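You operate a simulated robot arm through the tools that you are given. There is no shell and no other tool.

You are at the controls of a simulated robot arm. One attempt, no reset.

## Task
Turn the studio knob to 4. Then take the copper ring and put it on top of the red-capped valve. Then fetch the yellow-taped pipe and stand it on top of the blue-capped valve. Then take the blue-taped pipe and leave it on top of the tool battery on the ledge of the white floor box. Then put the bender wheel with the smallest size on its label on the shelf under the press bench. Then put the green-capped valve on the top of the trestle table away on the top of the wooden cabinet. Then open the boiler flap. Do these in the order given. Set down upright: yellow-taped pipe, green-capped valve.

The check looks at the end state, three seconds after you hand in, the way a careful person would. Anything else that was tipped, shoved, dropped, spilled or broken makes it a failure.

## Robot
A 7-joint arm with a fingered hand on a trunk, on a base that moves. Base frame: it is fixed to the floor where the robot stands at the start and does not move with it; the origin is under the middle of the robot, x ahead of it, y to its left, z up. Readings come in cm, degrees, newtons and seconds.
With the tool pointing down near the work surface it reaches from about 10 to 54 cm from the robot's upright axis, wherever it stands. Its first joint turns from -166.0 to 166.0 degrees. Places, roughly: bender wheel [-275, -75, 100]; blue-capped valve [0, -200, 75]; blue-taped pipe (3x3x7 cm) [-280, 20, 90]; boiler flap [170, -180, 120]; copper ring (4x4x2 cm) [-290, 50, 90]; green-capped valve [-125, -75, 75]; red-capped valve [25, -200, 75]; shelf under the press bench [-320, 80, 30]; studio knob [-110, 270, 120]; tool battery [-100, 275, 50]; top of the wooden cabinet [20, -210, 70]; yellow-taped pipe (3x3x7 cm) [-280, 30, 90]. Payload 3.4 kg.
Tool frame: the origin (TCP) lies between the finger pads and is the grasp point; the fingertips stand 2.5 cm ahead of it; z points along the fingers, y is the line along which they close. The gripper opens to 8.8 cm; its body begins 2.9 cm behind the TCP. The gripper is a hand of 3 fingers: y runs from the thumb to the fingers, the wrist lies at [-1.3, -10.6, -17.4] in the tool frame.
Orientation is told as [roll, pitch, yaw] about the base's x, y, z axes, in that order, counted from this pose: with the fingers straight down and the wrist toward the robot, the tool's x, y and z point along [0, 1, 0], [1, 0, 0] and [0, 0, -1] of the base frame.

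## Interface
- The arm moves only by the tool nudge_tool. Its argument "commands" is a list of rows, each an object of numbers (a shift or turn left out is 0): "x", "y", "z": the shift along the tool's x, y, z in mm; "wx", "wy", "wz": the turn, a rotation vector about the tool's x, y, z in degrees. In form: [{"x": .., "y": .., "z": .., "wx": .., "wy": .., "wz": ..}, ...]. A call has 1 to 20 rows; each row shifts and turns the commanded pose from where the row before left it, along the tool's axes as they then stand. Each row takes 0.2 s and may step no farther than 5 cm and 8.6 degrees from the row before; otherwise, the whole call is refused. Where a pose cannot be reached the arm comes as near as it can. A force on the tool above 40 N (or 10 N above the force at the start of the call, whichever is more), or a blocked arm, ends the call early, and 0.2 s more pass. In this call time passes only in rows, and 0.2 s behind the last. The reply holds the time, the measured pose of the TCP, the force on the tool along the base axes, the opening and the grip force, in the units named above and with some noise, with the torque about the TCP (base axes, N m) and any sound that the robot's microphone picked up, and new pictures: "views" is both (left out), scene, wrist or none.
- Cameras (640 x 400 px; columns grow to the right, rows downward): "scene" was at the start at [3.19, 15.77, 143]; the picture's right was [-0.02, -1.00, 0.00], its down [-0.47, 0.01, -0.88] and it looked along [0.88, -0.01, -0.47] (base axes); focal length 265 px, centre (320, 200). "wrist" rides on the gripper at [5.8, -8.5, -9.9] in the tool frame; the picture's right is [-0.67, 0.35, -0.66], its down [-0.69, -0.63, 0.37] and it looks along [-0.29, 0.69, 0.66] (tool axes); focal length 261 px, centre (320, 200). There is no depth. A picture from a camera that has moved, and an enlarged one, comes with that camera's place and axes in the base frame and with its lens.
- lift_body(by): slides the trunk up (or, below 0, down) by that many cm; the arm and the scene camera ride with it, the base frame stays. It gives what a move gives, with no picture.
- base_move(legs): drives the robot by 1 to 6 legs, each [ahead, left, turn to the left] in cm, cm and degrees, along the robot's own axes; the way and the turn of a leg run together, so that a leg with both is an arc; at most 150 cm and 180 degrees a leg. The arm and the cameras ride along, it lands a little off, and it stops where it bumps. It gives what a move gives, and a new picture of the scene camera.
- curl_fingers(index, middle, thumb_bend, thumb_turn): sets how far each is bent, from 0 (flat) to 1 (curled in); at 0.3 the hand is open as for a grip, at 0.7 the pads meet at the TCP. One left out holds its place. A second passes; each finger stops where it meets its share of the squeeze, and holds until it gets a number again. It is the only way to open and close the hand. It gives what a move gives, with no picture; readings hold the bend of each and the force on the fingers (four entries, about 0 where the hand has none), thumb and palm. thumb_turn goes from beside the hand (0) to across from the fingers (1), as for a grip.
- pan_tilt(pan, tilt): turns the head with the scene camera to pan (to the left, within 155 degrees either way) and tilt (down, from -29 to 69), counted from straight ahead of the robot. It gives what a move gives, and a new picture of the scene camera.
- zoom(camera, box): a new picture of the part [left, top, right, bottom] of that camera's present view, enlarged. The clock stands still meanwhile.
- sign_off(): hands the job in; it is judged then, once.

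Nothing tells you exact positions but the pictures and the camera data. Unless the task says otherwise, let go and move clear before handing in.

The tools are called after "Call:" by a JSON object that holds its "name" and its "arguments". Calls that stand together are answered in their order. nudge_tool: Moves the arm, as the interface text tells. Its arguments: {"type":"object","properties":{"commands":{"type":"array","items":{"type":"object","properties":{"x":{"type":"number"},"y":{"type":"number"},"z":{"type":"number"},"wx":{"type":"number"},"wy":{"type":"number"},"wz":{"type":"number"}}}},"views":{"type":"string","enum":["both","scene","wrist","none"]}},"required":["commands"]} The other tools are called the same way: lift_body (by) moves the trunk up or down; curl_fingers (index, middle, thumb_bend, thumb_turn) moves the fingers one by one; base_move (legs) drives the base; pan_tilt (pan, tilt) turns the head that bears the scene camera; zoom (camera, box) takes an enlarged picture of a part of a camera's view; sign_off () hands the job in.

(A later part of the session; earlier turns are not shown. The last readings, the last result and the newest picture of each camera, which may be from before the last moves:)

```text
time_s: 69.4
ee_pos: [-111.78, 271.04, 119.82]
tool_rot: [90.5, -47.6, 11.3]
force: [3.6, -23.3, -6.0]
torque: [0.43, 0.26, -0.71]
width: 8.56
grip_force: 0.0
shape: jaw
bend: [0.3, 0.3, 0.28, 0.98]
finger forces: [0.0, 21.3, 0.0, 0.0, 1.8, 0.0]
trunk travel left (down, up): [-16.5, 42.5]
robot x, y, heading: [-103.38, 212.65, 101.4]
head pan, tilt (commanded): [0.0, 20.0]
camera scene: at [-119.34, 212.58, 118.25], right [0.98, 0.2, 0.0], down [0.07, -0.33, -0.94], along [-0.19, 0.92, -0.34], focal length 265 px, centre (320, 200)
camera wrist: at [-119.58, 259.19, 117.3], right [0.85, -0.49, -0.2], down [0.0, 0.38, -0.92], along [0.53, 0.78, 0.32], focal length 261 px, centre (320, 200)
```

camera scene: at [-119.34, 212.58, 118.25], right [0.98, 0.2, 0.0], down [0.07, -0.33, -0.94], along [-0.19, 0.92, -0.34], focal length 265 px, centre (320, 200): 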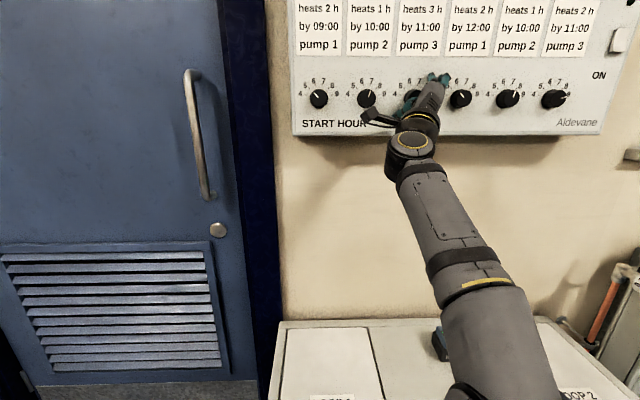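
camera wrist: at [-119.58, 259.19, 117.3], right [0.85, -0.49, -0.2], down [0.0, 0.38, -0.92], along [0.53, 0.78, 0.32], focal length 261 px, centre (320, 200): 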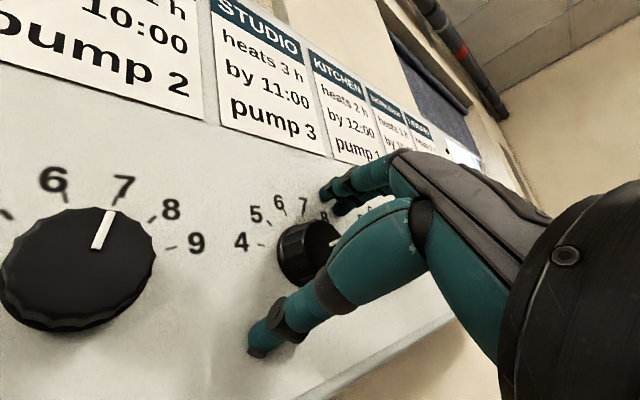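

The fingertips touched the panel (middle finger 21 N). I'll back off 8 mm and close gently on the knob.

Call:
{"name": "nudge_tool", "arguments": {"commands": [{"z": -9}], "views": "none"}}

Call:
{"name": "curl_fingers", "arguments": {"index": 0.5, "middle": 0.5, "thumb_bend": 0.5}}

Call:
{"name": "zoom", "arguments": {"camera": "wrist", "box": [0, 0, 640, 400]}}

```text
time_s: 69.8
ee_pos: [-111.85, 270.64, 119.16]
tool_rot: [90.0, -47.6, 12.1]
force: [-0.1, 0.7, 0.2]
torque: [0.0, 0.0, 0.0]
width: 8.75
grip_force: 0.1
shape: jaw
bend: [0.3, 0.3, 0.3, 0.97]
finger forces: [0.0, 0.1, 0.0, 0.0, 0.1, 0.0]
trunk travel left (down, up): [-16.5, 42.5]
robot x, y, heading: [-103.26, 213.01, 101.6]
head pan, tilt (commanded): [0.0, 20.0]
```

```text
time_s: 70.8
ee_pos: [-111.69, 270.35, 119.28]
tool_rot: [90.1, -47.5, 11.7]
force: [2.7, -6.4, 2.3]
torque: [0.16, 0.04, -0.22]
width: 4.2
grip_force: 3.5
shape: fingers
bend: [0.5, 0.47, 0.5, 0.97]
finger forces: [0.1, 6.6, 0.1, 0.0, 0.0, 0.0]
trunk travel left (down, up): [-16.5, 42.5]
robot x, y, heading: [-103.87, 212.87, 101.4]
head pan, tilt (commanded): [0.0, 20.0]
```

```text
1.00 times, centred on (320, 200) of wrist (not enlarged: the box is as wide or as high as the picture)
camera zoom: at [-119.43, 258.63, 116.95], right [0.85, -0.49, -0.2], down [0.0, 0.38, -0.93], along [0.53, 0.79, 0.32], focal length 261 px, centre (320, 200)
```

zoom: 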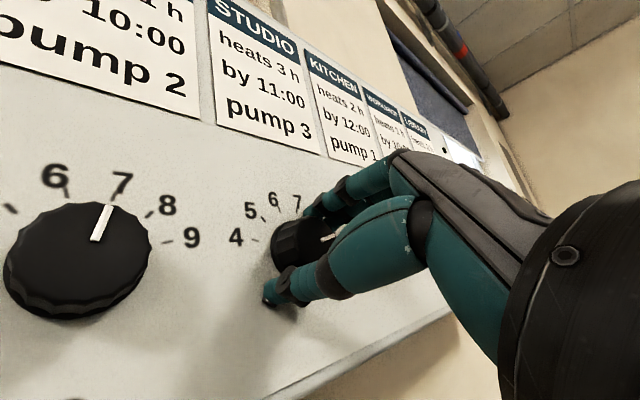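

The middle fingertip touches the panel as it curls. I'll back off 5 mm more and close to grip the knob.

Call:
{"name": "nudge_tool", "arguments": {"commands": [{"z": -6}], "views": "none"}}

Call:
{"name": "curl_fingers", "arguments": {"index": 0.62, "middle": 0.62, "thumb_bend": 0.62}}

Call:
{"name": "zoom", "arguments": {"camera": "wrist", "box": [160, 100, 480, 300]}}

```text
time_s: 71.2
ee_pos: [-111.7, 270.07, 119.22]
tool_rot: [90.0, -47.6, 12.0]
force: [-0.1, 0.9, -0.7]
torque: [-0.02, -0.01, 0.0]
width: 4.23
grip_force: 0.1
shape: fingers
bend: [0.5, 0.5, 0.5, 0.97]
finger forces: [0.1, 0.0, 0.0, 0.0, 0.0, 0.0]
trunk travel left (down, up): [-16.5, 42.5]
robot x, y, heading: [-103.46, 213.08, 101.2]
head pan, tilt (commanded): [0.0, 20.0]
```

```text
time_s: 72.2
ee_pos: [-111.59, 269.95, 119.39]
tool_rot: [90.1, -47.5, 11.7]
force: [2.9, 2.1, 1.8]
torque: [0.05, 0.0, -0.02]
width: 2.73
grip_force: 4.7
shape: fingers
bend: [0.55, 0.59, 0.58, 0.97]
finger forces: [3.9, 2.5, 0.0, 0.1, 2.9, 0.1]
trunk travel left (down, up): [-16.5, 42.5]
robot x, y, heading: [-103.16, 212.97, 101.5]
head pan, tilt (commanded): [0.0, 20.0]
```

```text
2.00 times, centred on (320, 200) of wrist
camera zoom: at [-119.3, 258.26, 116.91], right [0.85, -0.49, -0.2], down [0.0, 0.38, -0.93], along [0.53, 0.79, 0.32], focal length 521 px, centre (320, 200)
```

zoom: 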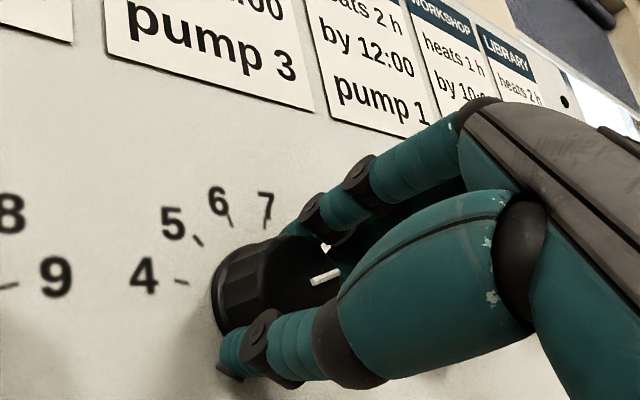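

All three fingers grip the knob. I'll tighten and turn counter-clockwise in steps, checking the pointer.

Call:
{"name": "curl_fingers", "arguments": {"index": 0.68, "middle": 0.68, "thumb_bend": 0.66}}

Call:
{"name": "nudge_tool", "arguments": {"commands": [{"wz": -8}, {"wz": -8}, {"wz": -8}, {"wz": -8}], "views": "both"}}

```text
time_s: 73.2
ee_pos: [-111.65, 270.01, 119.29]
tool_rot: [90.0, -47.4, 11.7]
force: [5.8, 3.4, 5.8]
torque: [0.09, 0.03, -0.14]
width: 2.64
grip_force: 9.0
shape: fingers
bend: [0.56, 0.61, 0.59, 0.97]
finger forces: [7.4, 5.6, 0.0, 0.0, 5.4, 0.0]
trunk travel left (down, up): [-16.5, 42.5]
robot x, y, heading: [-102.86, 212.72, 101.4]
head pan, tilt (commanded): [0.0, 20.0]
```

```text
time_s: 74.2
ee_pos: [-111.38, 269.91, 119.39]
tool_rot: [90.4, -79.5, 11.4]
force: [4.7, 4.1, 10.0]
torque: [0.19, 0.07, -0.11]
width: 2.61
grip_force: 9.7
shape: fingers
bend: [0.56, 0.61, 0.59, 0.97]
finger forces: [8.0, 7.4, 0.0, 0.1, 4.4, 0.0]
trunk travel left (down, up): [-16.5, 42.5]
robot x, y, heading: [-103.37, 212.74, 101.4]
head pan, tilt (commanded): [0.0, 20.0]
camera scene: at [-119.3, 212.94, 118.28], right [0.98, 0.2, 0.0], down [0.07, -0.34, -0.94], along [-0.19, 0.92, -0.34], focal length 265 px, centre (320, 200)
camera wrist: at [-116.5, 258.78, 112.07], right [0.84, -0.49, 0.22], down [0.47, 0.47, -0.74], along [0.26, 0.73, 0.63], focal length 261 px, centre (320, 200)
```

scene: 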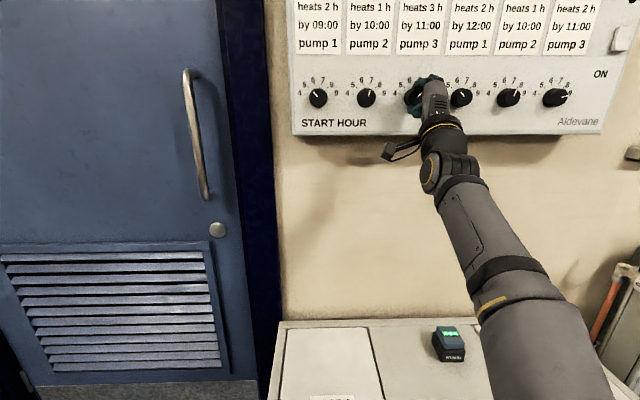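
wrist: 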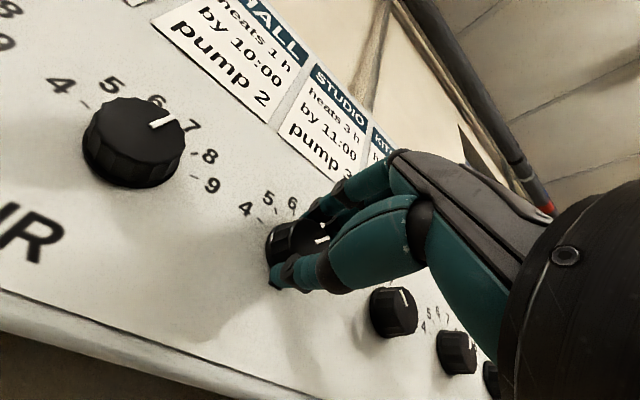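

The pointer is turning together with the hand. Continuing the turn.

Call:
{"name": "nudge_tool", "arguments": {"commands": [{"wz": -8}, {"wz": -8}, {"wz": -8}, {"wz": -8}, {"wz": -8}, {"wz": -8}], "views": "both"}}

Call:
{"name": "zoom", "arguments": {"camera": "scene", "box": [375, 60, 475, 122]}}

```text
time_s: 75.6
ee_pos: [-111.73, 269.81, 119.33]
tool_rot: [-90.1, -52.4, -168.0]
force: [-1.3, 2.5, 12.3]
torque: [0.28, 0.06, 0.01]
width: 2.55
grip_force: 10.3
shape: fingers
bend: [0.57, 0.6, 0.59, 0.98]
finger forces: [6.5, 8.2, 0.0, 0.0, 4.2, 0.0]
trunk travel left (down, up): [-16.5, 42.5]
robot x, y, heading: [-103.22, 212.75, 101.5]
head pan, tilt (commanded): [0.0, 20.0]
camera scene: at [-119.41, 212.88, 118.26], right [0.98, 0.2, 0.0], down [0.07, -0.33, -0.94], along [-0.19, 0.92, -0.34], focal length 265 px, centre (320, 200)
camera wrist: at [-108.91, 260.32, 109.1], right [0.45, -0.58, 0.68], down [0.83, 0.55, -0.08], along [-0.33, 0.6, 0.72], focal length 261 px, centre (320, 200)
```

scene: 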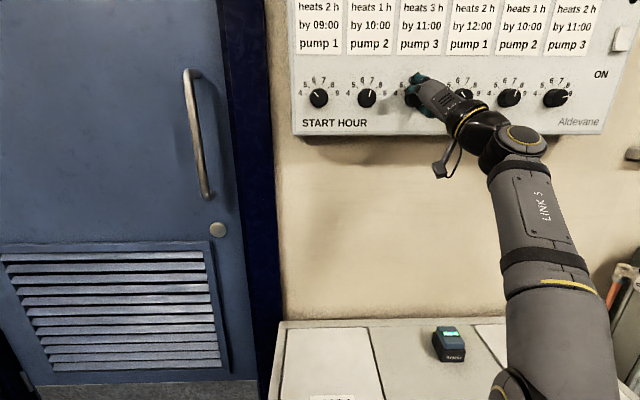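
wrist: 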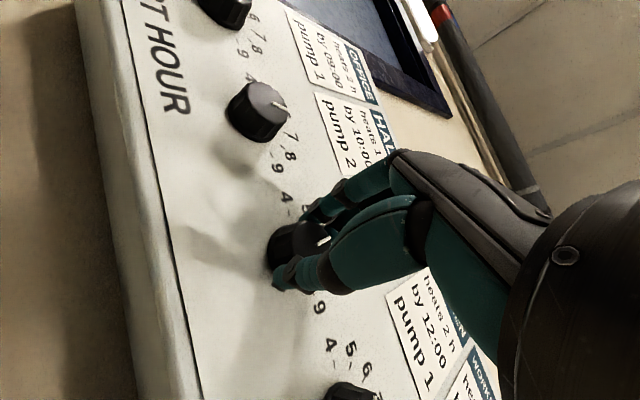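

```text
6.40 times, centred on (425, 91) of scene
camera zoom: at [-119.41, 212.88, 118.26], right [0.98, 0.2, 0.0], down [0.07, -0.33, -0.94], along [-0.19, 0.92, -0.34], focal length 1694 px, centre (-352, 898)
```

zoom: 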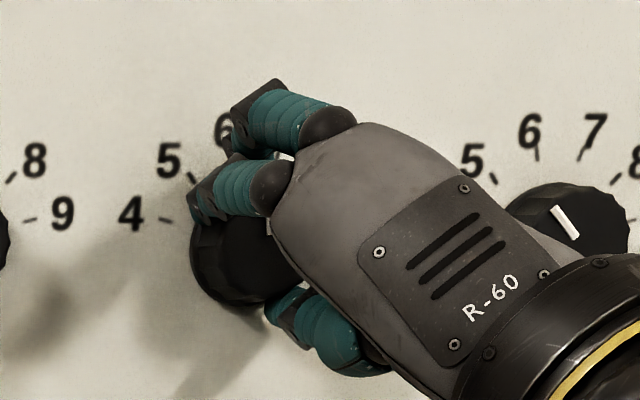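

About 80° done (pointer should now be near 6–7). I'll release, pull back, roll back +78° and re-grip.

Call:
{"name": "curl_fingers", "arguments": {"index": 0.4, "middle": 0.4, "thumb_bend": 0.4}}

Call:
{"name": "nudge_tool", "arguments": {"commands": [{"z": -20}, {"z": -20}, {"wz": 8}, {"wz": 8}, {"wz": 8}, {"wz": 8}, {"wz": 8}, {"wz": 8}, {"wz": 8}, {"wz": 8}, {"wz": 8}, {"wz": 6}], "views": "both"}}

```text
time_s: 76.6
ee_pos: [-111.63, 270.07, 119.41]
tool_rot: [-90.2, -52.5, -168.1]
force: [0.5, -0.1, 1.2]
torque: [0.01, -0.02, 0.03]
width: 6.3
grip_force: 0.1
shape: fingers
bend: [0.4, 0.4, 0.4, 0.98]
finger forces: [0.1, 0.0, 0.0, 0.1, 0.0, 0.0]
trunk travel left (down, up): [-16.5, 42.5]
robot x, y, heading: [-103.62, 212.23, 101.5]
head pan, tilt (commanded): [0.0, 20.0]
```

```text
time_s: 79.2
ee_pos: [-110.79, 266.12, 119.29]
tool_rot: [90.1, -49.5, 12.0]
force: [-0.5, 0.1, -0.7]
torque: [-0.02, 0.01, 0.02]
width: 6.27
grip_force: 0.1
shape: fingers
bend: [0.4, 0.4, 0.4, 0.98]
finger forces: [0.0, 0.1, 0.0, 0.1, 0.0, 0.0]
trunk travel left (down, up): [-16.5, 42.5]
robot x, y, heading: [-103.17, 212.46, 101.5]
head pan, tilt (commanded): [0.0, 20.0]
camera scene: at [-119.39, 212.96, 118.26], right [0.98, 0.2, 0.0], down [0.07, -0.34, -0.94], along [-0.19, 0.92, -0.34], focal length 265 px, centre (320, 200)
camera wrist: at [-118.33, 254.4, 116.62], right [0.85, -0.49, -0.17], down [0.03, 0.38, -0.92], along [0.52, 0.78, 0.34], focal length 261 px, centre (320, 200)
```

scene: 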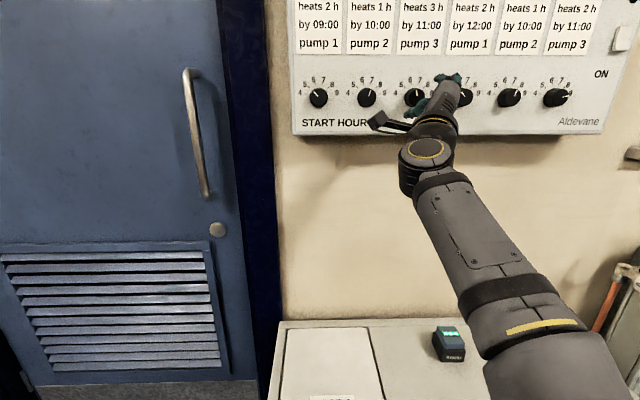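
wrist: 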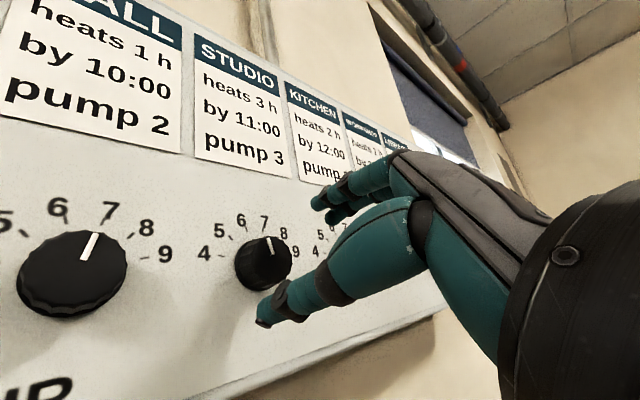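

Call:
{"name": "zoom", "arguments": {"camera": "wrist", "box": [180, 190, 340, 290]}}

Call:
{"name": "zoom", "arguments": {"camera": "scene", "box": [345, 60, 475, 140]}}

```text
4.00 times, centred on (260, 240) of wrist
camera zoom: at [-118.33, 254.4, 116.62], right [0.85, -0.49, -0.17], down [0.03, 0.38, -0.92], along [0.52, 0.78, 0.34], focal length 1043 px, centre (560, 40)
```

zoom: 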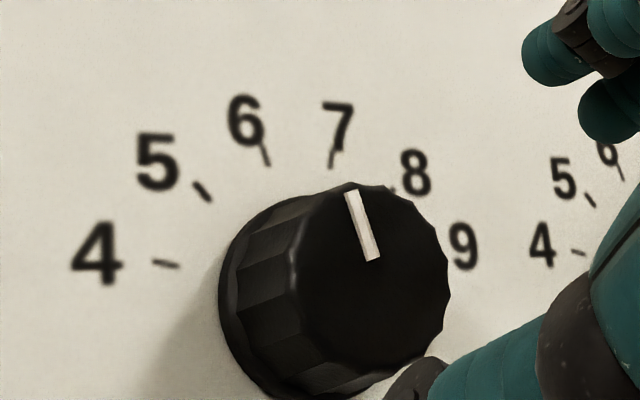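

```text
4.92 times, centred on (410, 100) of scene
camera zoom: at [-119.39, 212.96, 118.26], right [0.98, 0.2, 0.0], down [0.07, -0.34, -0.94], along [-0.19, 0.92, -0.34], focal length 1303 px, centre (-123, 692)
```

zoom: 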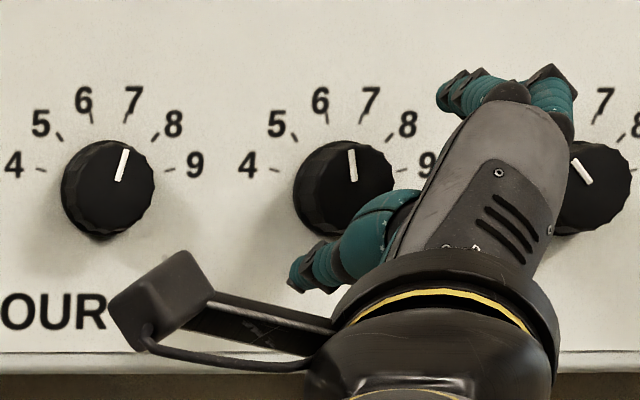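

Call:
{"name": "zoom", "arguments": {"camera": "scene", "box": [393, 75, 441, 105]}}

Call:
{"name": "zoom", "arguments": {"camera": "scene", "box": [345, 80, 393, 110]}}

```text
13.33 times, centred on (417, 90) of scene
camera zoom: at [-119.39, 212.96, 118.26], right [0.98, 0.2, 0.0], down [0.07, -0.34, -0.94], along [-0.19, 0.92, -0.34], focal length 3530 px, centre (-973, 1667)
```

zoom: 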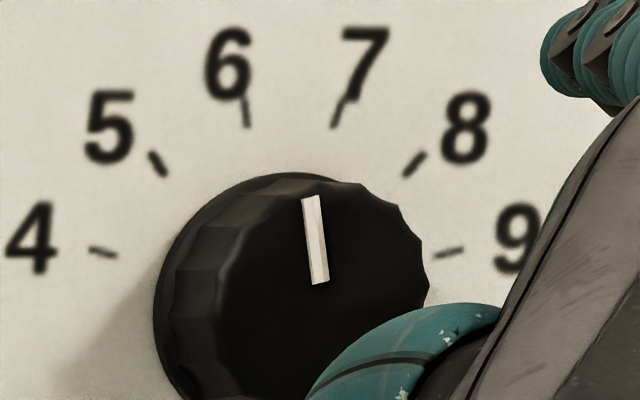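

```text
13.33 times, centred on (369, 95) of scene
camera zoom: at [-119.39, 212.96, 118.26], right [0.98, 0.2, 0.0], down [0.07, -0.34, -0.94], along [-0.19, 0.92, -0.34], focal length 3530 px, centre (-333, 1600)
```

zoom: 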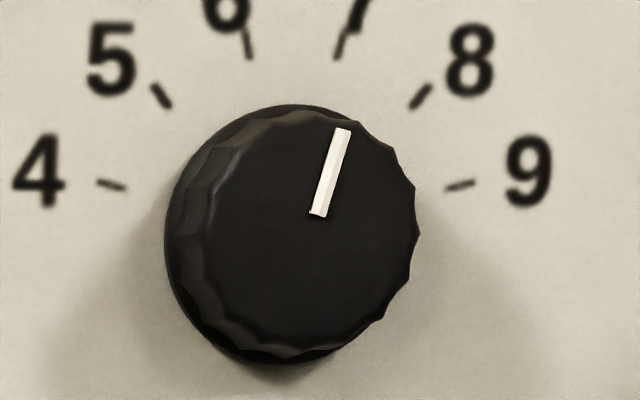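

The pointer sits at about −8°, so about −67° remains. I'll re-advance, grip again and turn.

Call:
{"name": "nudge_tool", "arguments": {"commands": [{"z": 20}, {"z": 18}], "views": "none"}}

Call:
{"name": "curl_fingers", "arguments": {"index": 0.68, "middle": 0.68, "thumb_bend": 0.66}}

Call:
{"name": "nudge_tool", "arguments": {"commands": [{"wz": -8}, {"wz": -8}, {"wz": -8}, {"wz": -8}, {"wz": -8}, {"wz": -8}, {"wz": -8}, {"wz": -8}], "views": "both"}}

```text
time_s: 79.8
ee_pos: [-111.73, 269.72, 119.21]
tool_rot: [90.1, -49.6, 11.9]
force: [0.2, 0.6, -0.5]
torque: [-0.02, -0.02, 0.04]
width: 6.3
grip_force: 0.1
shape: fingers
bend: [0.4, 0.4, 0.4, 0.98]
finger forces: [0.0, 0.1, 0.0, 0.0, 0.0, 0.0]
trunk travel left (down, up): [-16.5, 42.5]
robot x, y, heading: [-103.35, 212.9, 101.5]
head pan, tilt (commanded): [0.0, 20.0]
```

```text
time_s: 80.8
ee_pos: [-111.63, 269.74, 119.43]
tool_rot: [90.2, -49.4, 11.7]
force: [6.4, 3.3, 8.0]
torque: [0.15, 0.02, -0.15]
width: 2.57
grip_force: 9.0
shape: fingers
bend: [0.57, 0.61, 0.59, 0.97]
finger forces: [7.8, 5.9, 0.0, 0.0, 4.7, 0.0]
trunk travel left (down, up): [-16.5, 42.5]
robot x, y, heading: [-103.41, 212.69, 101.3]
head pan, tilt (commanded): [0.0, 20.0]
```

```text
time_s: 82.6
ee_pos: [-111.59, 269.78, 119.53]
tool_rot: [-90.3, -66.4, -167.8]
force: [1.9, -1.1, 11.3]
torque: [0.25, 0.14, -0.08]
width: 2.52
grip_force: 10.0
shape: fingers
bend: [0.57, 0.61, 0.6, 0.97]
finger forces: [6.6, 8.2, 0.0, 0.0, 4.7, 0.0]
trunk travel left (down, up): [-16.5, 42.5]
robot x, y, heading: [-103.04, 212.85, 101.6]
head pan, tilt (commanded): [0.0, 20.0]
camera scene: at [-119.35, 212.85, 118.27], right [0.98, 0.2, 0.0], down [0.07, -0.33, -0.94], along [-0.19, 0.92, -0.34], focal length 265 px, centre (320, 200)
camera wrist: at [-111.31, 259.69, 109.33], right [0.6, -0.54, 0.59], down [0.79, 0.54, -0.3], along [-0.15, 0.64, 0.75], focal length 261 px, centre (320, 200)
```

scene: 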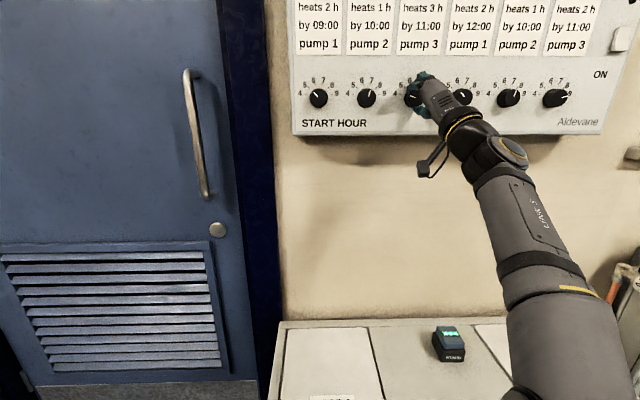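
wrist: 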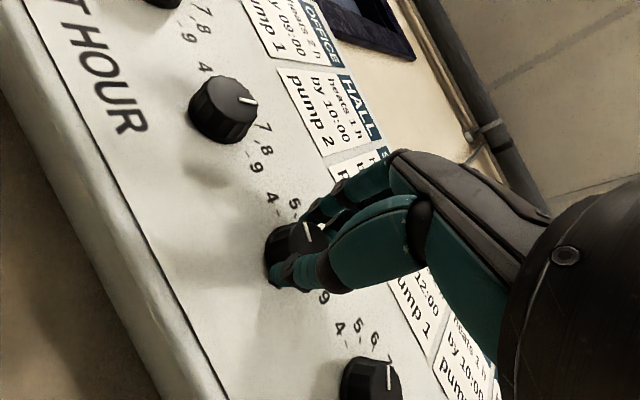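

Call:
{"name": "zoom", "arguments": {"camera": "scene", "box": [389, 75, 437, 105]}}

Call:
{"name": "zoom", "arguments": {"camera": "wrist", "box": [240, 175, 360, 250]}}

```text
13.33 times, centred on (413, 90) of scene
camera zoom: at [-119.35, 212.85, 118.27], right [0.98, 0.2, 0.0], down [0.07, -0.33, -0.94], along [-0.19, 0.92, -0.34], focal length 3530 px, centre (-920, 1667)
```

zoom: 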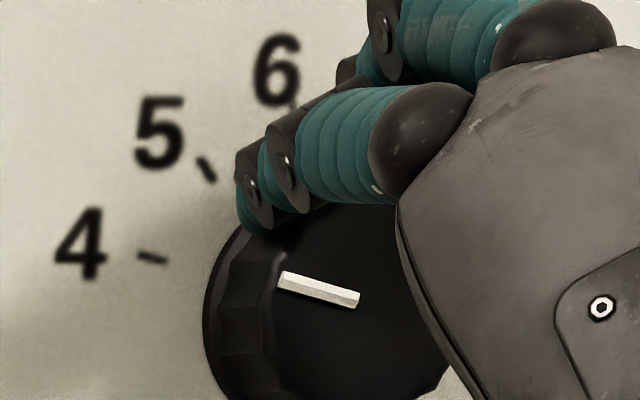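

```text
5.33 times, centred on (300, 212) of wrist
camera zoom: at [-111.31, 259.69, 109.33], right [0.6, -0.54, 0.59], down [0.79, 0.54, -0.3], along [-0.15, 0.64, 0.75], focal length 1390 px, centre (427, 133)
```

zoom: 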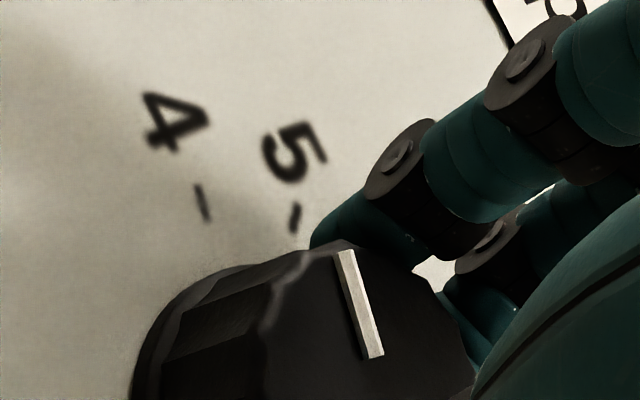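

The pointer is at about −74°, essentially lined up with the 4 tick. I'll add 1.5°, release, back away and verify.

Call:
{"name": "nudge_tool", "arguments": {"commands": [{"wz": -1.5}], "views": "none"}}

Call:
{"name": "curl_fingers", "arguments": {"index": 0.4, "middle": 0.4, "thumb_bend": 0.4}}

Call:
{"name": "nudge_tool", "arguments": {"commands": [{"z": -30}, {"z": -40}, {"z": -40}], "views": "scene"}}

Call:
{"name": "zoom", "arguments": {"camera": "scene", "box": [389, 75, 437, 105]}}

```text
time_s: 83.0
ee_pos: [-111.45, 269.79, 119.52]
tool_rot: [-90.3, -65.1, -167.8]
force: [2.3, -0.8, 11.6]
torque: [0.28, 0.18, -0.03]
width: 2.5
grip_force: 10.7
shape: fingers
bend: [0.57, 0.61, 0.6, 0.97]
finger forces: [7.3, 8.6, 0.0, 0.1, 4.6, 0.0]
trunk travel left (down, up): [-16.5, 42.5]
robot x, y, heading: [-103.54, 212.55, 101.6]
head pan, tilt (commanded): [0.0, 20.0]
```

```text
time_s: 84.0
ee_pos: [-111.59, 269.85, 119.25]
tool_rot: [-90.1, -64.9, -167.9]
force: [-0.4, -0.2, 0.0]
torque: [-0.03, -0.02, -0.02]
width: 6.31
grip_force: 0.0
shape: fingers
bend: [0.4, 0.4, 0.4, 0.97]
finger forces: [0.0, 0.1, 0.0, 0.1, 0.0, 0.0]
trunk travel left (down, up): [-16.5, 42.5]
robot x, y, heading: [-103.19, 212.96, 101.3]
head pan, tilt (commanded): [0.0, 20.0]
```

```text
time_s: 84.8
ee_pos: [-109.47, 259.14, 119.4]
tool_rot: [-90.0, -65.0, -168.1]
force: [-0.5, 0.5, 0.3]
torque: [0.02, -0.01, 0.03]
width: 6.31
grip_force: 0.1
shape: fingers
bend: [0.4, 0.4, 0.4, 0.97]
finger forces: [0.0, 0.1, 0.0, 0.0, 0.0, 0.1]
trunk travel left (down, up): [-16.5, 42.5]
robot x, y, heading: [-103.27, 212.83, 101.5]
head pan, tilt (commanded): [0.0, 20.0]
camera scene: at [-119.4, 212.99, 118.26], right [0.98, 0.2, 0.0], down [0.07, -0.34, -0.94], along [-0.19, 0.92, -0.34], focal length 265 px, centre (320, 200)
```

scene: 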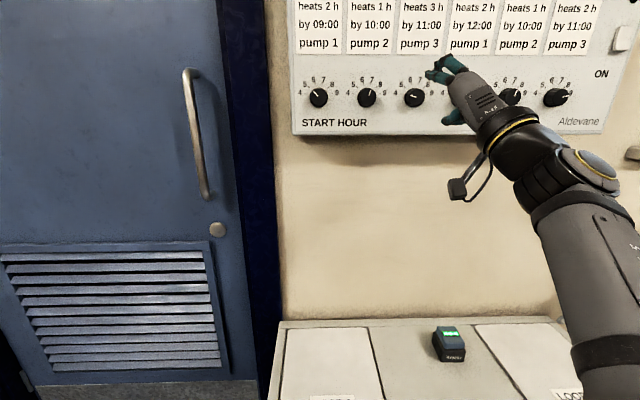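

```text
13.33 times, centred on (413, 90) of scene
camera zoom: at [-119.4, 212.99, 118.26], right [0.98, 0.2, 0.0], down [0.07, -0.34, -0.94], along [-0.19, 0.92, -0.34], focal length 3530 px, centre (-920, 1667)
```

zoom: 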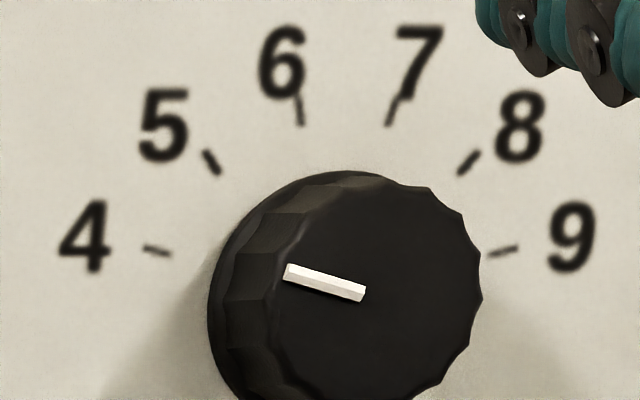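

The STUDIO knob reads 4. Next I back away from the wall, return the hand to pointing down, and head for the bench with the ring and pipes.

Call:
{"name": "base_move", "arguments": {"legs": [[-28, 0, 0]]}}

Call:
{"name": "nudge_tool", "arguments": {"commands": [{"wz": 8.4}, {"wz": 8.4}, {"wz": 8.2}, {"y": -40}, {"y": -40}, {"y": -40}, {"y": -40}, {"y": -40}, {"wx": 8.2}, {"wx": 8.2}, {"wx": 8.2}, {"wx": 8.2}, {"wx": 8.2}, {"wx": 8.2}, {"wx": 8.2}, {"wx": 8.2}, {"wx": 8.2}, {"wx": 8.2}, {"wx": 8}], "views": "scene"}}

```text
time_s: 86.8
ee_pos: [-104.2, 231.4, 119.41]
tool_rot: [-90.1, -64.9, -167.3]
force: [-0.6, -0.7, 0.2]
torque: [-0.02, 0.02, 0.01]
width: 6.33
grip_force: 0.1
shape: fingers
bend: [0.4, 0.4, 0.4, 0.97]
finger forces: [0.0, 0.0, 0.0, 0.0, 0.0, 0.0]
trunk travel left (down, up): [-16.5, 42.5]
robot x, y, heading: [-97.09, 185.14, 102.0]
head pan, tilt (commanded): [0.0, 20.0]
camera scene: at [-113.65, 185.22, 118.26], right [0.98, 0.21, 0.0], down [0.07, -0.33, -0.94], along [-0.2, 0.92, -0.34], focal length 265 px, centre (320, 200)
```

scene: 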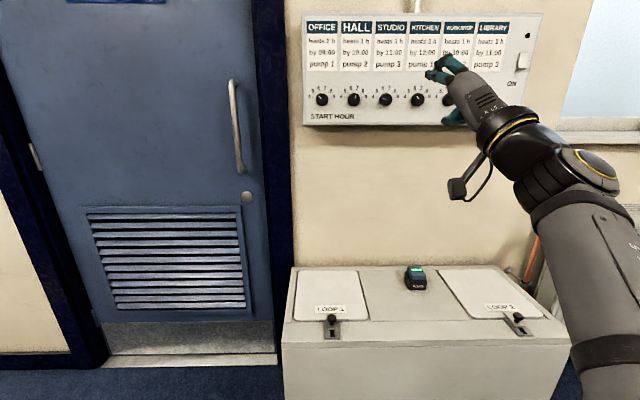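

```text
time_s: 90.8
ee_pos: [-104.16, 231.55, 99.29]
tool_rot: [-0.1, 0.1, 102.6]
force: [-0.2, -1.0, -0.3]
torque: [0.03, -0.02, -0.03]
width: 6.35
grip_force: 0.1
shape: fingers
bend: [0.4, 0.4, 0.4, 0.97]
finger forces: [0.0, 0.1, 0.1, 0.1, 0.1, 0.0]
trunk travel left (down, up): [-16.5, 42.5]
robot x, y, heading: [-97.49, 184.89, 102.0]
head pan, tilt (commanded): [0.0, 20.0]
camera scene: at [-113.64, 185.19, 118.26], right [0.98, 0.21, 0.0], down [0.07, -0.33, -0.94], along [-0.2, 0.92, -0.34], focal length 265 px, centre (320, 200)
```

scene: 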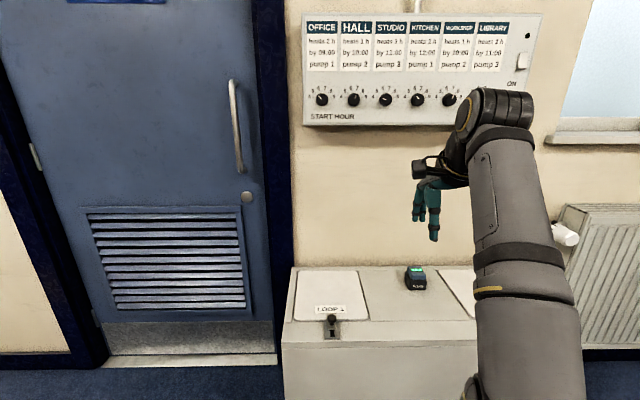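

Call:
{"name": "zoom", "arguments": {"camera": "scene", "box": [300, 75, 460, 128]}}

Call:
{"name": "zoom", "arguments": {"camera": "scene", "box": [380, 240, 480, 302]}}

```text
4.00 times, centred on (380, 102) of scene
camera zoom: at [-113.64, 185.19, 118.26], right [0.98, 0.21, 0.0], down [0.07, -0.33, -0.94], along [-0.2, 0.92, -0.34], focal length 1059 px, centre (80, 594)
```

zoom: 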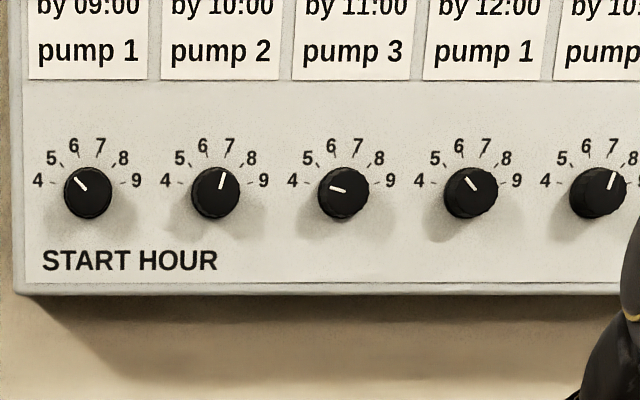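

```text
6.40 times, centred on (430, 271) of scene
camera zoom: at [-113.64, 185.19, 118.26], right [0.98, 0.21, 0.0], down [0.07, -0.33, -0.94], along [-0.2, 0.92, -0.34], focal length 1694 px, centre (-384, -254)
```

zoom: 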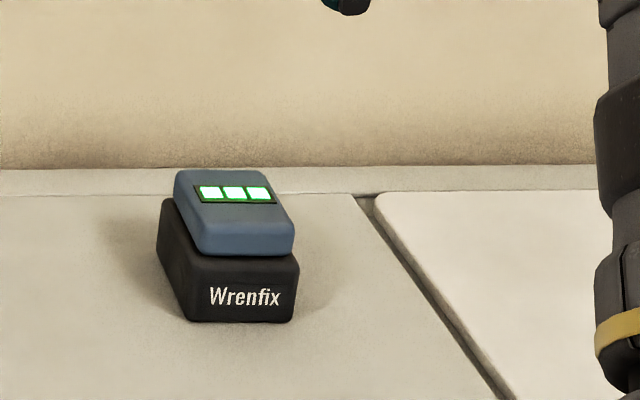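

Knobs are fine and the battery is undisturbed. Now I turn left to face the back wall and drive toward the pipe bench.

Call:
{"name": "base_move", "arguments": {"legs": [[0, 0, 90], [110, 0, 0]]}}

Call:
{"name": "pan_tilt", "arguments": {"pan": 35, "tilt": 35}}

```text
time_s: 100.5
ee_pos: [-257.04, 156.74, 99.29]
tool_rot: [-0.1, 0.1, -168.7]
force: [0.0, -0.7, -0.5]
torque: [0.03, -0.01, -0.01]
width: 6.34
grip_force: 0.2
shape: fingers
bend: [0.4, 0.4, 0.4, 0.97]
finger forces: [0.0, 0.1, 0.1, 0.0, 0.1, 0.0]
trunk travel left (down, up): [-16.5, 42.5]
robot x, y, heading: [-210.81, 162.19, -169.3]
head pan, tilt (commanded): [0.0, 20.0]
camera scene: at [-210.81, 146.11, 118.26], right [-0.19, 0.98, 0.0], down [0.34, 0.06, -0.94], along [-0.92, -0.18, -0.34], focal length 265 px, centre (320, 200)
```

scene: 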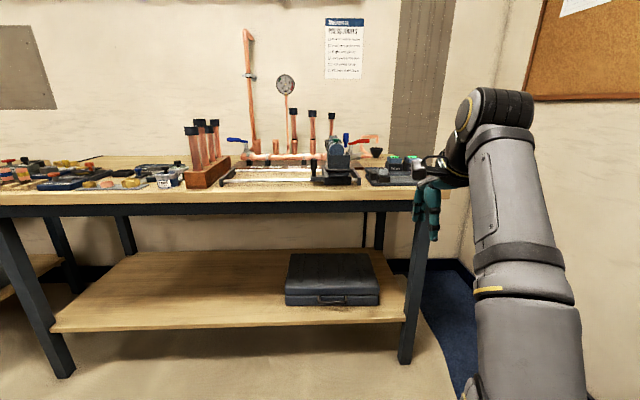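

```text
time_s: 101.5
ee_pos: [-256.96, 156.66, 99.38]
tool_rot: [0.0, 0.0, -168.8]
force: [0.4, 0.4, -0.3]
torque: [0.01, -0.03, 0.02]
width: 6.3
grip_force: 0.0
shape: fingers
bend: [0.4, 0.4, 0.4, 0.97]
finger forces: [0.1, 0.0, 0.1, 0.1, 0.0, 0.0]
trunk travel left (down, up): [-16.5, 42.5]
robot x, y, heading: [-210.27, 161.84, -169.3]
head pan, tilt (commanded): [35.0, 35.0]
camera scene: at [-207.82, 141.54, 115.87], right [-0.72, 0.7, 0.0], down [0.4, 0.41, -0.82], along [-0.57, -0.59, -0.57], focal length 265 px, centre (320, 200)
```

scene: 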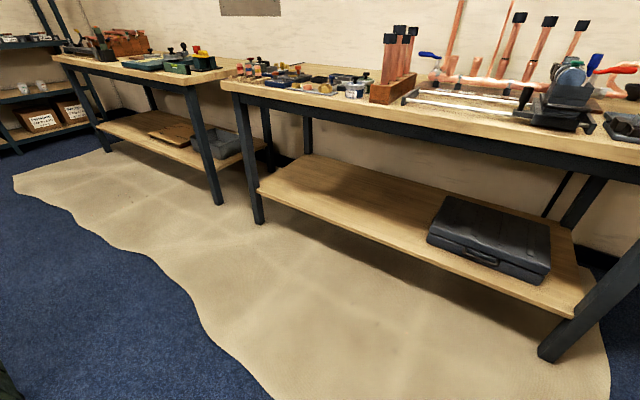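

I see the press bench with the pipe rack, press tools, and small parts on the left part of the bench (top ≈ 88 cm, front edge X≈-265 in room axes). I'll strafe left along the bench to be in front of the small items.

Call:
{"name": "base_move", "arguments": {"legs": [[0, 0, 1.6], [15, 0, 0], [0, 100, 0]]}}

Call:
{"name": "pan_tilt", "arguments": {"pan": 0, "tilt": 20}}

```text
time_s: 108.1
ee_pos: [-247.69, 52.23, 99.36]
tool_rot: [-0.1, -0.1, -165.2]
force: [0.4, -0.4, -0.8]
torque: [-0.06, 0.03, 0.0]
width: 6.29
grip_force: 0.0
shape: fingers
bend: [0.4, 0.4, 0.4, 0.97]
finger forces: [0.1, 0.1, 0.0, 0.0, 0.0, 0.1]
trunk travel left (down, up): [-16.5, 42.5]
robot x, y, heading: [-201.97, 60.37, -165.5]
head pan, tilt (commanded): [35.0, 35.0]
camera scene: at [-197.64, 40.13, 115.87], right [-0.76, 0.65, 0.0], down [0.37, 0.43, -0.82], along [-0.53, -0.62, -0.57], focal length 265 px, centre (320, 200)
```

scene: 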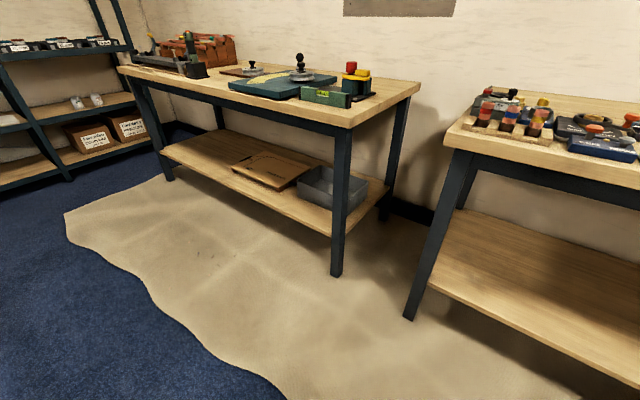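

```text
time_s: 109.1
ee_pos: [-247.74, 52.04, 99.28]
tool_rot: [-0.1, 0.0, -165.2]
force: [-0.3, 0.2, -0.2]
torque: [0.01, -0.01, 0.01]
width: 6.32
grip_force: 0.0
shape: fingers
bend: [0.4, 0.4, 0.4, 0.97]
finger forces: [0.1, 0.0, 0.1, 0.0, 0.0, 0.0]
trunk travel left (down, up): [-16.5, 42.5]
robot x, y, heading: [-201.82, 60.56, -165.8]
head pan, tilt (commanded): [0.0, 20.0]
camera scene: at [-200.92, 44.5, 118.25], right [-0.25, 0.97, 0.0], down [0.33, 0.09, -0.94], along [-0.91, -0.23, -0.34], focal length 265 px, centre (320, 200)
```

scene: 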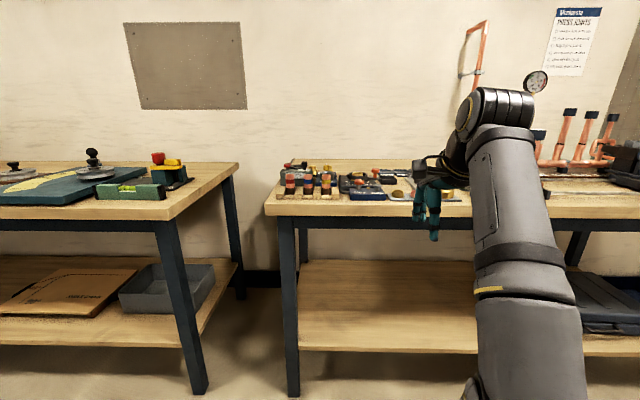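

Call:
{"name": "zoom", "arguments": {"camera": "scene", "box": [262, 145, 422, 215]}}

Call:
{"name": "zoom", "arguments": {"camera": "scene", "box": [0, 130, 250, 240]}}

```text
4.00 times, centred on (342, 180) of scene
camera zoom: at [-200.92, 44.5, 118.25], right [-0.25, 0.97, 0.0], down [0.33, 0.09, -0.94], along [-0.91, -0.23, -0.34], focal length 1059 px, centre (232, 280)
```

zoom: 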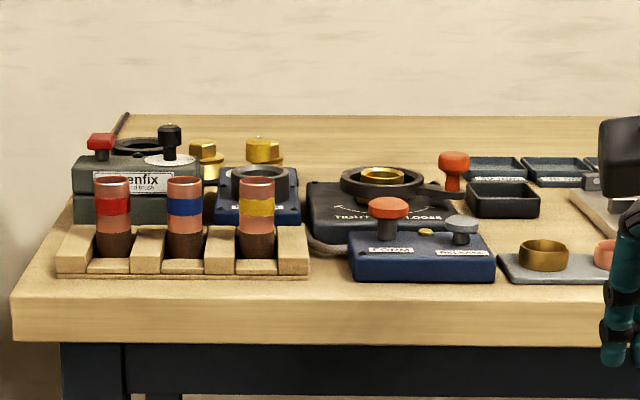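

```text
2.56 times, centred on (125, 185) of scene
camera zoom: at [-200.92, 44.5, 118.25], right [-0.25, 0.97, 0.0], down [0.33, 0.09, -0.94], along [-0.91, -0.23, -0.34], focal length 678 px, centre (819, 238)
```

zoom: 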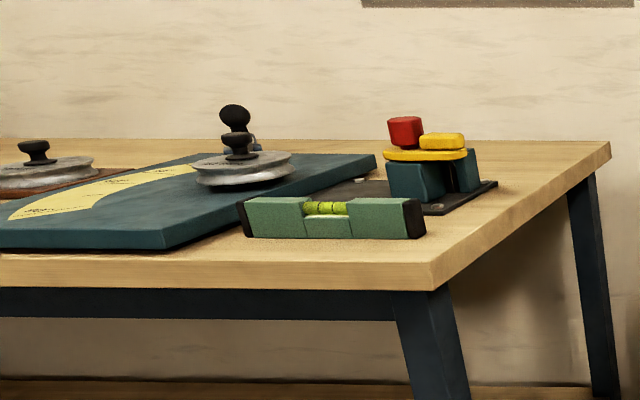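

Pipes stand in a wooden rack near (-282, 10..26); the rings sit on a metal plate near (-290, 50..55), with the copper one to the right of the brass one. I'll raise the trunk for clearance, straighten, and drive up to the bench in front of the rings.

Call:
{"name": "lift_body", "arguments": {"by": 16}}

Call:
{"name": "base_move", "arguments": {"legs": [[0, 0, -2], [30, -10, 0]]}}

Call:
{"name": "pan_tilt", "arguments": {"pan": -5, "tilt": 40}}

```text
time_s: 110.9
ee_pos: [-247.7, 52.04, 115.37]
tool_rot: [-0.1, -0.1, -165.3]
force: [-0.2, -0.3, 0.2]
torque: [-0.03, 0.02, -0.02]
width: 6.33
grip_force: 0.0
shape: fingers
bend: [0.4, 0.4, 0.4, 0.97]
finger forces: [0.0, 0.0, 0.0, 0.1, 0.1, 0.1]
trunk travel left (down, up): [-32.5, 26.5]
robot x, y, heading: [-201.42, 60.57, -165.5]
head pan, tilt (commanded): [0.0, 20.0]
```

```text
time_s: 113.4
ee_pos: [-279.26, 57.08, 115.27]
tool_rot: [-0.2, -0.1, -167.2]
force: [-0.3, -0.5, 0.2]
torque: [-0.03, -0.03, -0.01]
width: 6.32
grip_force: 0.1
shape: fingers
bend: [0.4, 0.4, 0.4, 0.97]
finger forces: [0.0, 0.0, 0.0, 0.0, 0.0, 0.0]
trunk travel left (down, up): [-32.5, 26.5]
robot x, y, heading: [-233.21, 64.2, -167.5]
head pan, tilt (commanded): [0.0, 20.0]
camera scene: at [-232.7, 47.88, 134.26], right [-0.22, 0.98, 0.0], down [0.33, 0.07, -0.94], along [-0.92, -0.2, -0.34], focal length 265 px, centre (320, 200)
```

scene: 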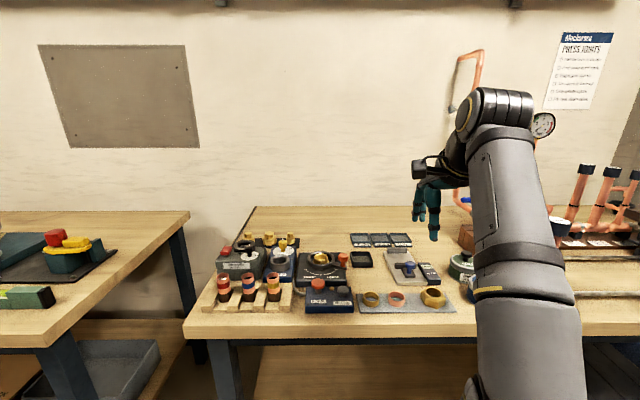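

```text
time_s: 114.2
ee_pos: [-279.22, 57.08, 115.36]
tool_rot: [-0.1, 0.0, -167.2]
force: [-0.3, 0.1, 0.0]
torque: [-0.03, 0.01, -0.05]
width: 6.34
grip_force: 0.0
shape: fingers
bend: [0.4, 0.4, 0.4, 0.97]
finger forces: [0.1, 0.0, 0.0, 0.0, 0.1, 0.0]
trunk travel left (down, up): [-32.5, 26.5]
robot x, y, heading: [-232.97, 63.88, -167.6]
head pan, tilt (commanded): [-5.0, 40.0]
camera scene: at [-232.04, 48.79, 131.12], right [-0.13, 0.99, 0.0], down [0.64, 0.08, -0.77], along [-0.76, -0.1, -0.64], focal length 265 px, centre (320, 200)
```

scene: 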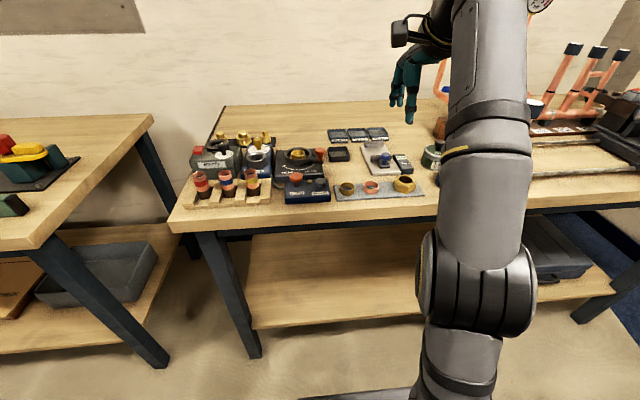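

Call:
{"name": "zoom", "arguments": {"camera": "scene", "box": [180, 120, 440, 210]}}

Call:
{"name": "zoom", "arguments": {"camera": "scene", "box": [320, 160, 440, 210]}}

Call:
{"name": "zoom", "arguments": {"camera": "wrist", "box": [0, 0, 640, 400]}}

```text
2.46 times, centred on (310, 165) of scene
camera zoom: at [-232.04, 48.79, 131.12], right [-0.13, 0.99, 0.0], down [0.64, 0.08, -0.77], along [-0.76, -0.1, -0.64], focal length 652 px, centre (345, 286)
```

zoom: 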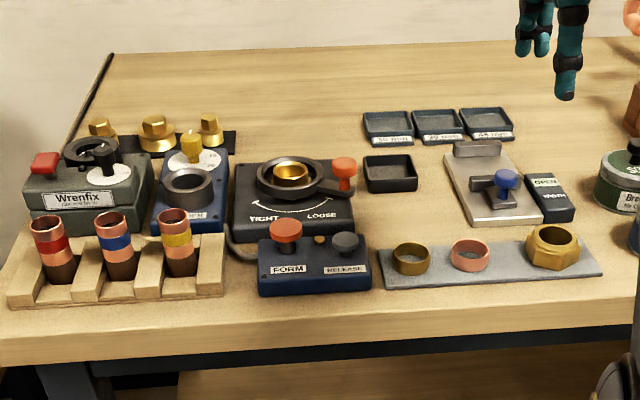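

```text
5.33 times, centred on (380, 185) of scene
camera zoom: at [-232.04, 48.79, 131.12], right [-0.13, 0.99, 0.0], down [0.64, 0.08, -0.77], along [-0.76, -0.1, -0.64], focal length 1412 px, centre (0, 280)
```

zoom: 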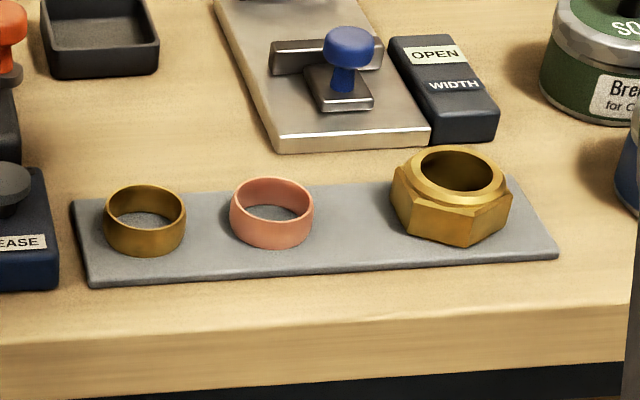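

```text
1.00 times, centred on (320, 200) of wrist (not enlarged: the box is as wide or as high as the picture)
camera zoom: at [-269.6, 53.28, 125.29], right [-0.49, 0.57, 0.66], down [0.46, 0.81, -0.37], along [-0.74, 0.12, -0.66], focal length 261 px, centre (320, 200)
```

zoom: 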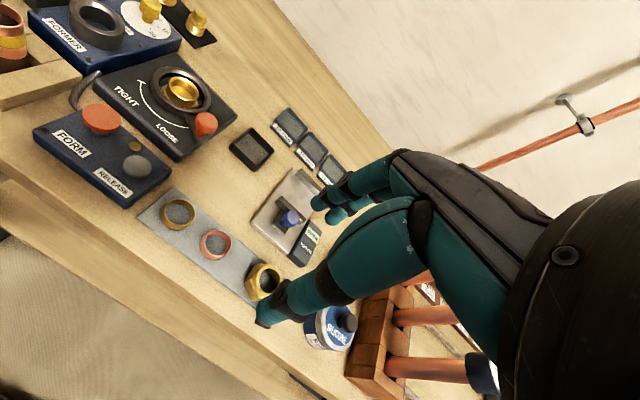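

The copper ring sits between the brass olive and the brass nut, at about (-285.4, 54.5, 91). I'll close in a little, then bring the hand above it.

Call:
{"name": "base_move", "arguments": {"legs": [[12, 0, 0]]}}

Call:
{"name": "pan_tilt", "arguments": {"pan": -10, "tilt": 45}}

```text
time_s: 115.5
ee_pos: [-290.96, 54.44, 115.48]
tool_rot: [-0.1, 0.0, -167.0]
force: [0.0, -0.5, 0.2]
torque: [0.0, 0.02, -0.03]
width: 6.31
grip_force: 0.1
shape: fingers
bend: [0.4, 0.4, 0.4, 0.97]
finger forces: [0.0, 0.1, 0.0, 0.0, 0.0, 0.1]
trunk travel left (down, up): [-32.5, 26.5]
robot x, y, heading: [-244.71, 61.21, -167.4]
head pan, tilt (commanded): [-5.0, 40.0]
camera scene: at [-243.73, 46.21, 131.11], right [-0.13, 0.99, 0.0], down [0.64, 0.08, -0.77], along [-0.76, -0.1, -0.64], focal length 265 px, centre (320, 200)
```

scene: 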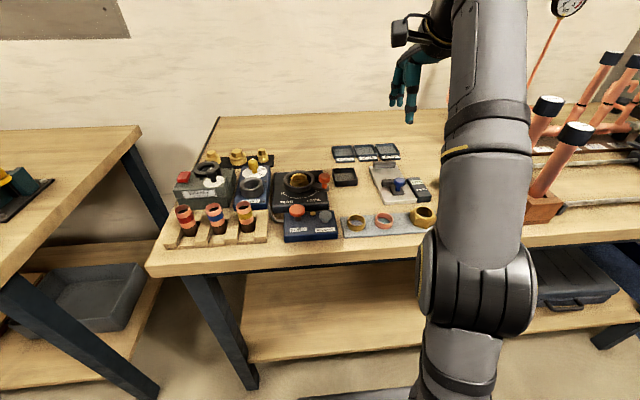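

```text
time_s: 116.1
ee_pos: [-290.89, 54.35, 115.48]
tool_rot: [-0.1, 0.0, -167.1]
force: [-0.4, 0.2, -0.6]
torque: [0.03, 0.02, 0.03]
width: 6.29
grip_force: 0.0
shape: fingers
bend: [0.4, 0.4, 0.4, 0.97]
finger forces: [0.0, 0.1, 0.0, 0.0, 0.0, 0.0]
trunk travel left (down, up): [-32.5, 26.5]
robot x, y, heading: [-244.41, 61.59, -167.5]
head pan, tilt (commanded): [-10.0, 45.0]
camera scene: at [-243.43, 46.96, 130.39], right [-0.04, 1.0, 0.0], down [0.71, 0.03, -0.71], along [-0.71, -0.03, -0.71], focal length 265 px, centre (320, 200)
```

scene: 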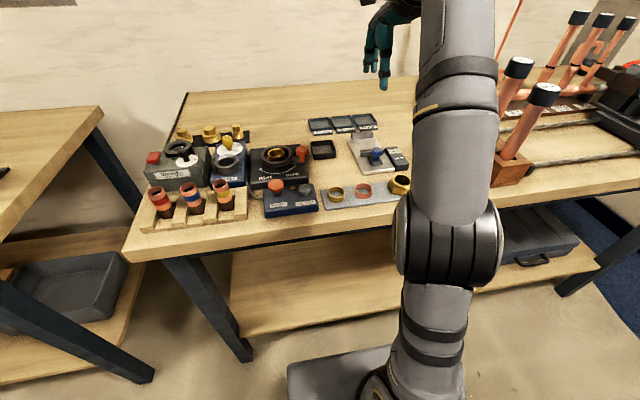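

Call:
{"name": "nudge_tool", "arguments": {"commands": [{"x": 5, "y": -26}, {"x": 5, "y": -25}, {"z": 40}, {"z": 40}, {"z": 40}], "views": "both"}}

```text
time_s: 117.3
ee_pos: [-285.46, 54.44, 103.43]
tool_rot: [-0.2, -0.1, -167.1]
force: [0.4, 0.4, 0.6]
torque: [-0.01, -0.01, -0.01]
width: 6.33
grip_force: 0.1
shape: fingers
bend: [0.4, 0.4, 0.4, 0.97]
finger forces: [0.1, 0.0, 0.0, 0.1, 0.0, 0.0]
trunk travel left (down, up): [-32.5, 26.5]
robot x, y, heading: [-244.71, 61.27, -167.5]
head pan, tilt (commanded): [-10.0, 45.0]
camera scene: at [-243.42, 46.97, 130.39], right [-0.04, 1.0, 0.0], down [0.71, 0.03, -0.71], along [-0.71, -0.03, -0.71], focal length 265 px, centre (320, 200)
camera wrist: at [-275.8, 50.7, 113.32], right [-0.49, 0.57, 0.66], down [0.46, 0.81, -0.37], along [-0.74, 0.12, -0.66], focal length 261 px, centre (320, 200)
```

scene: 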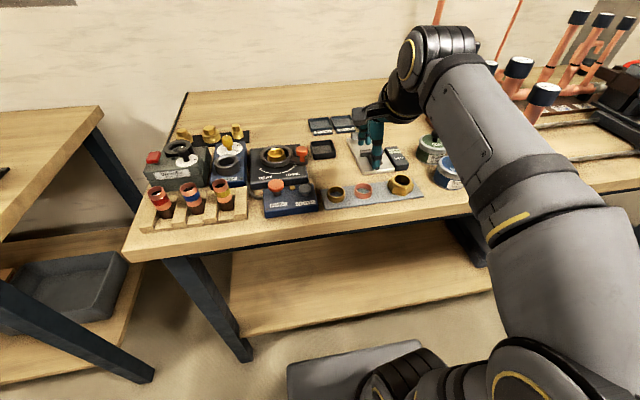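
wrist: 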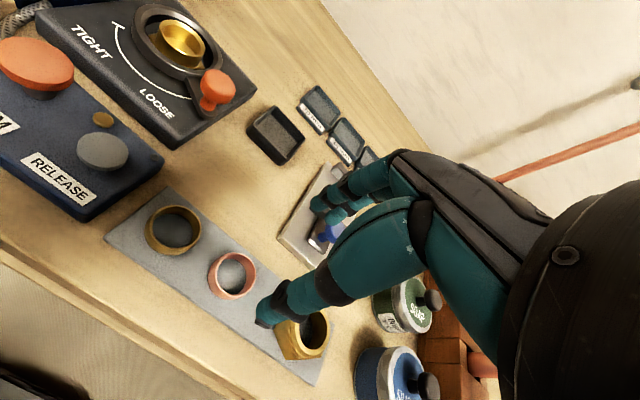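

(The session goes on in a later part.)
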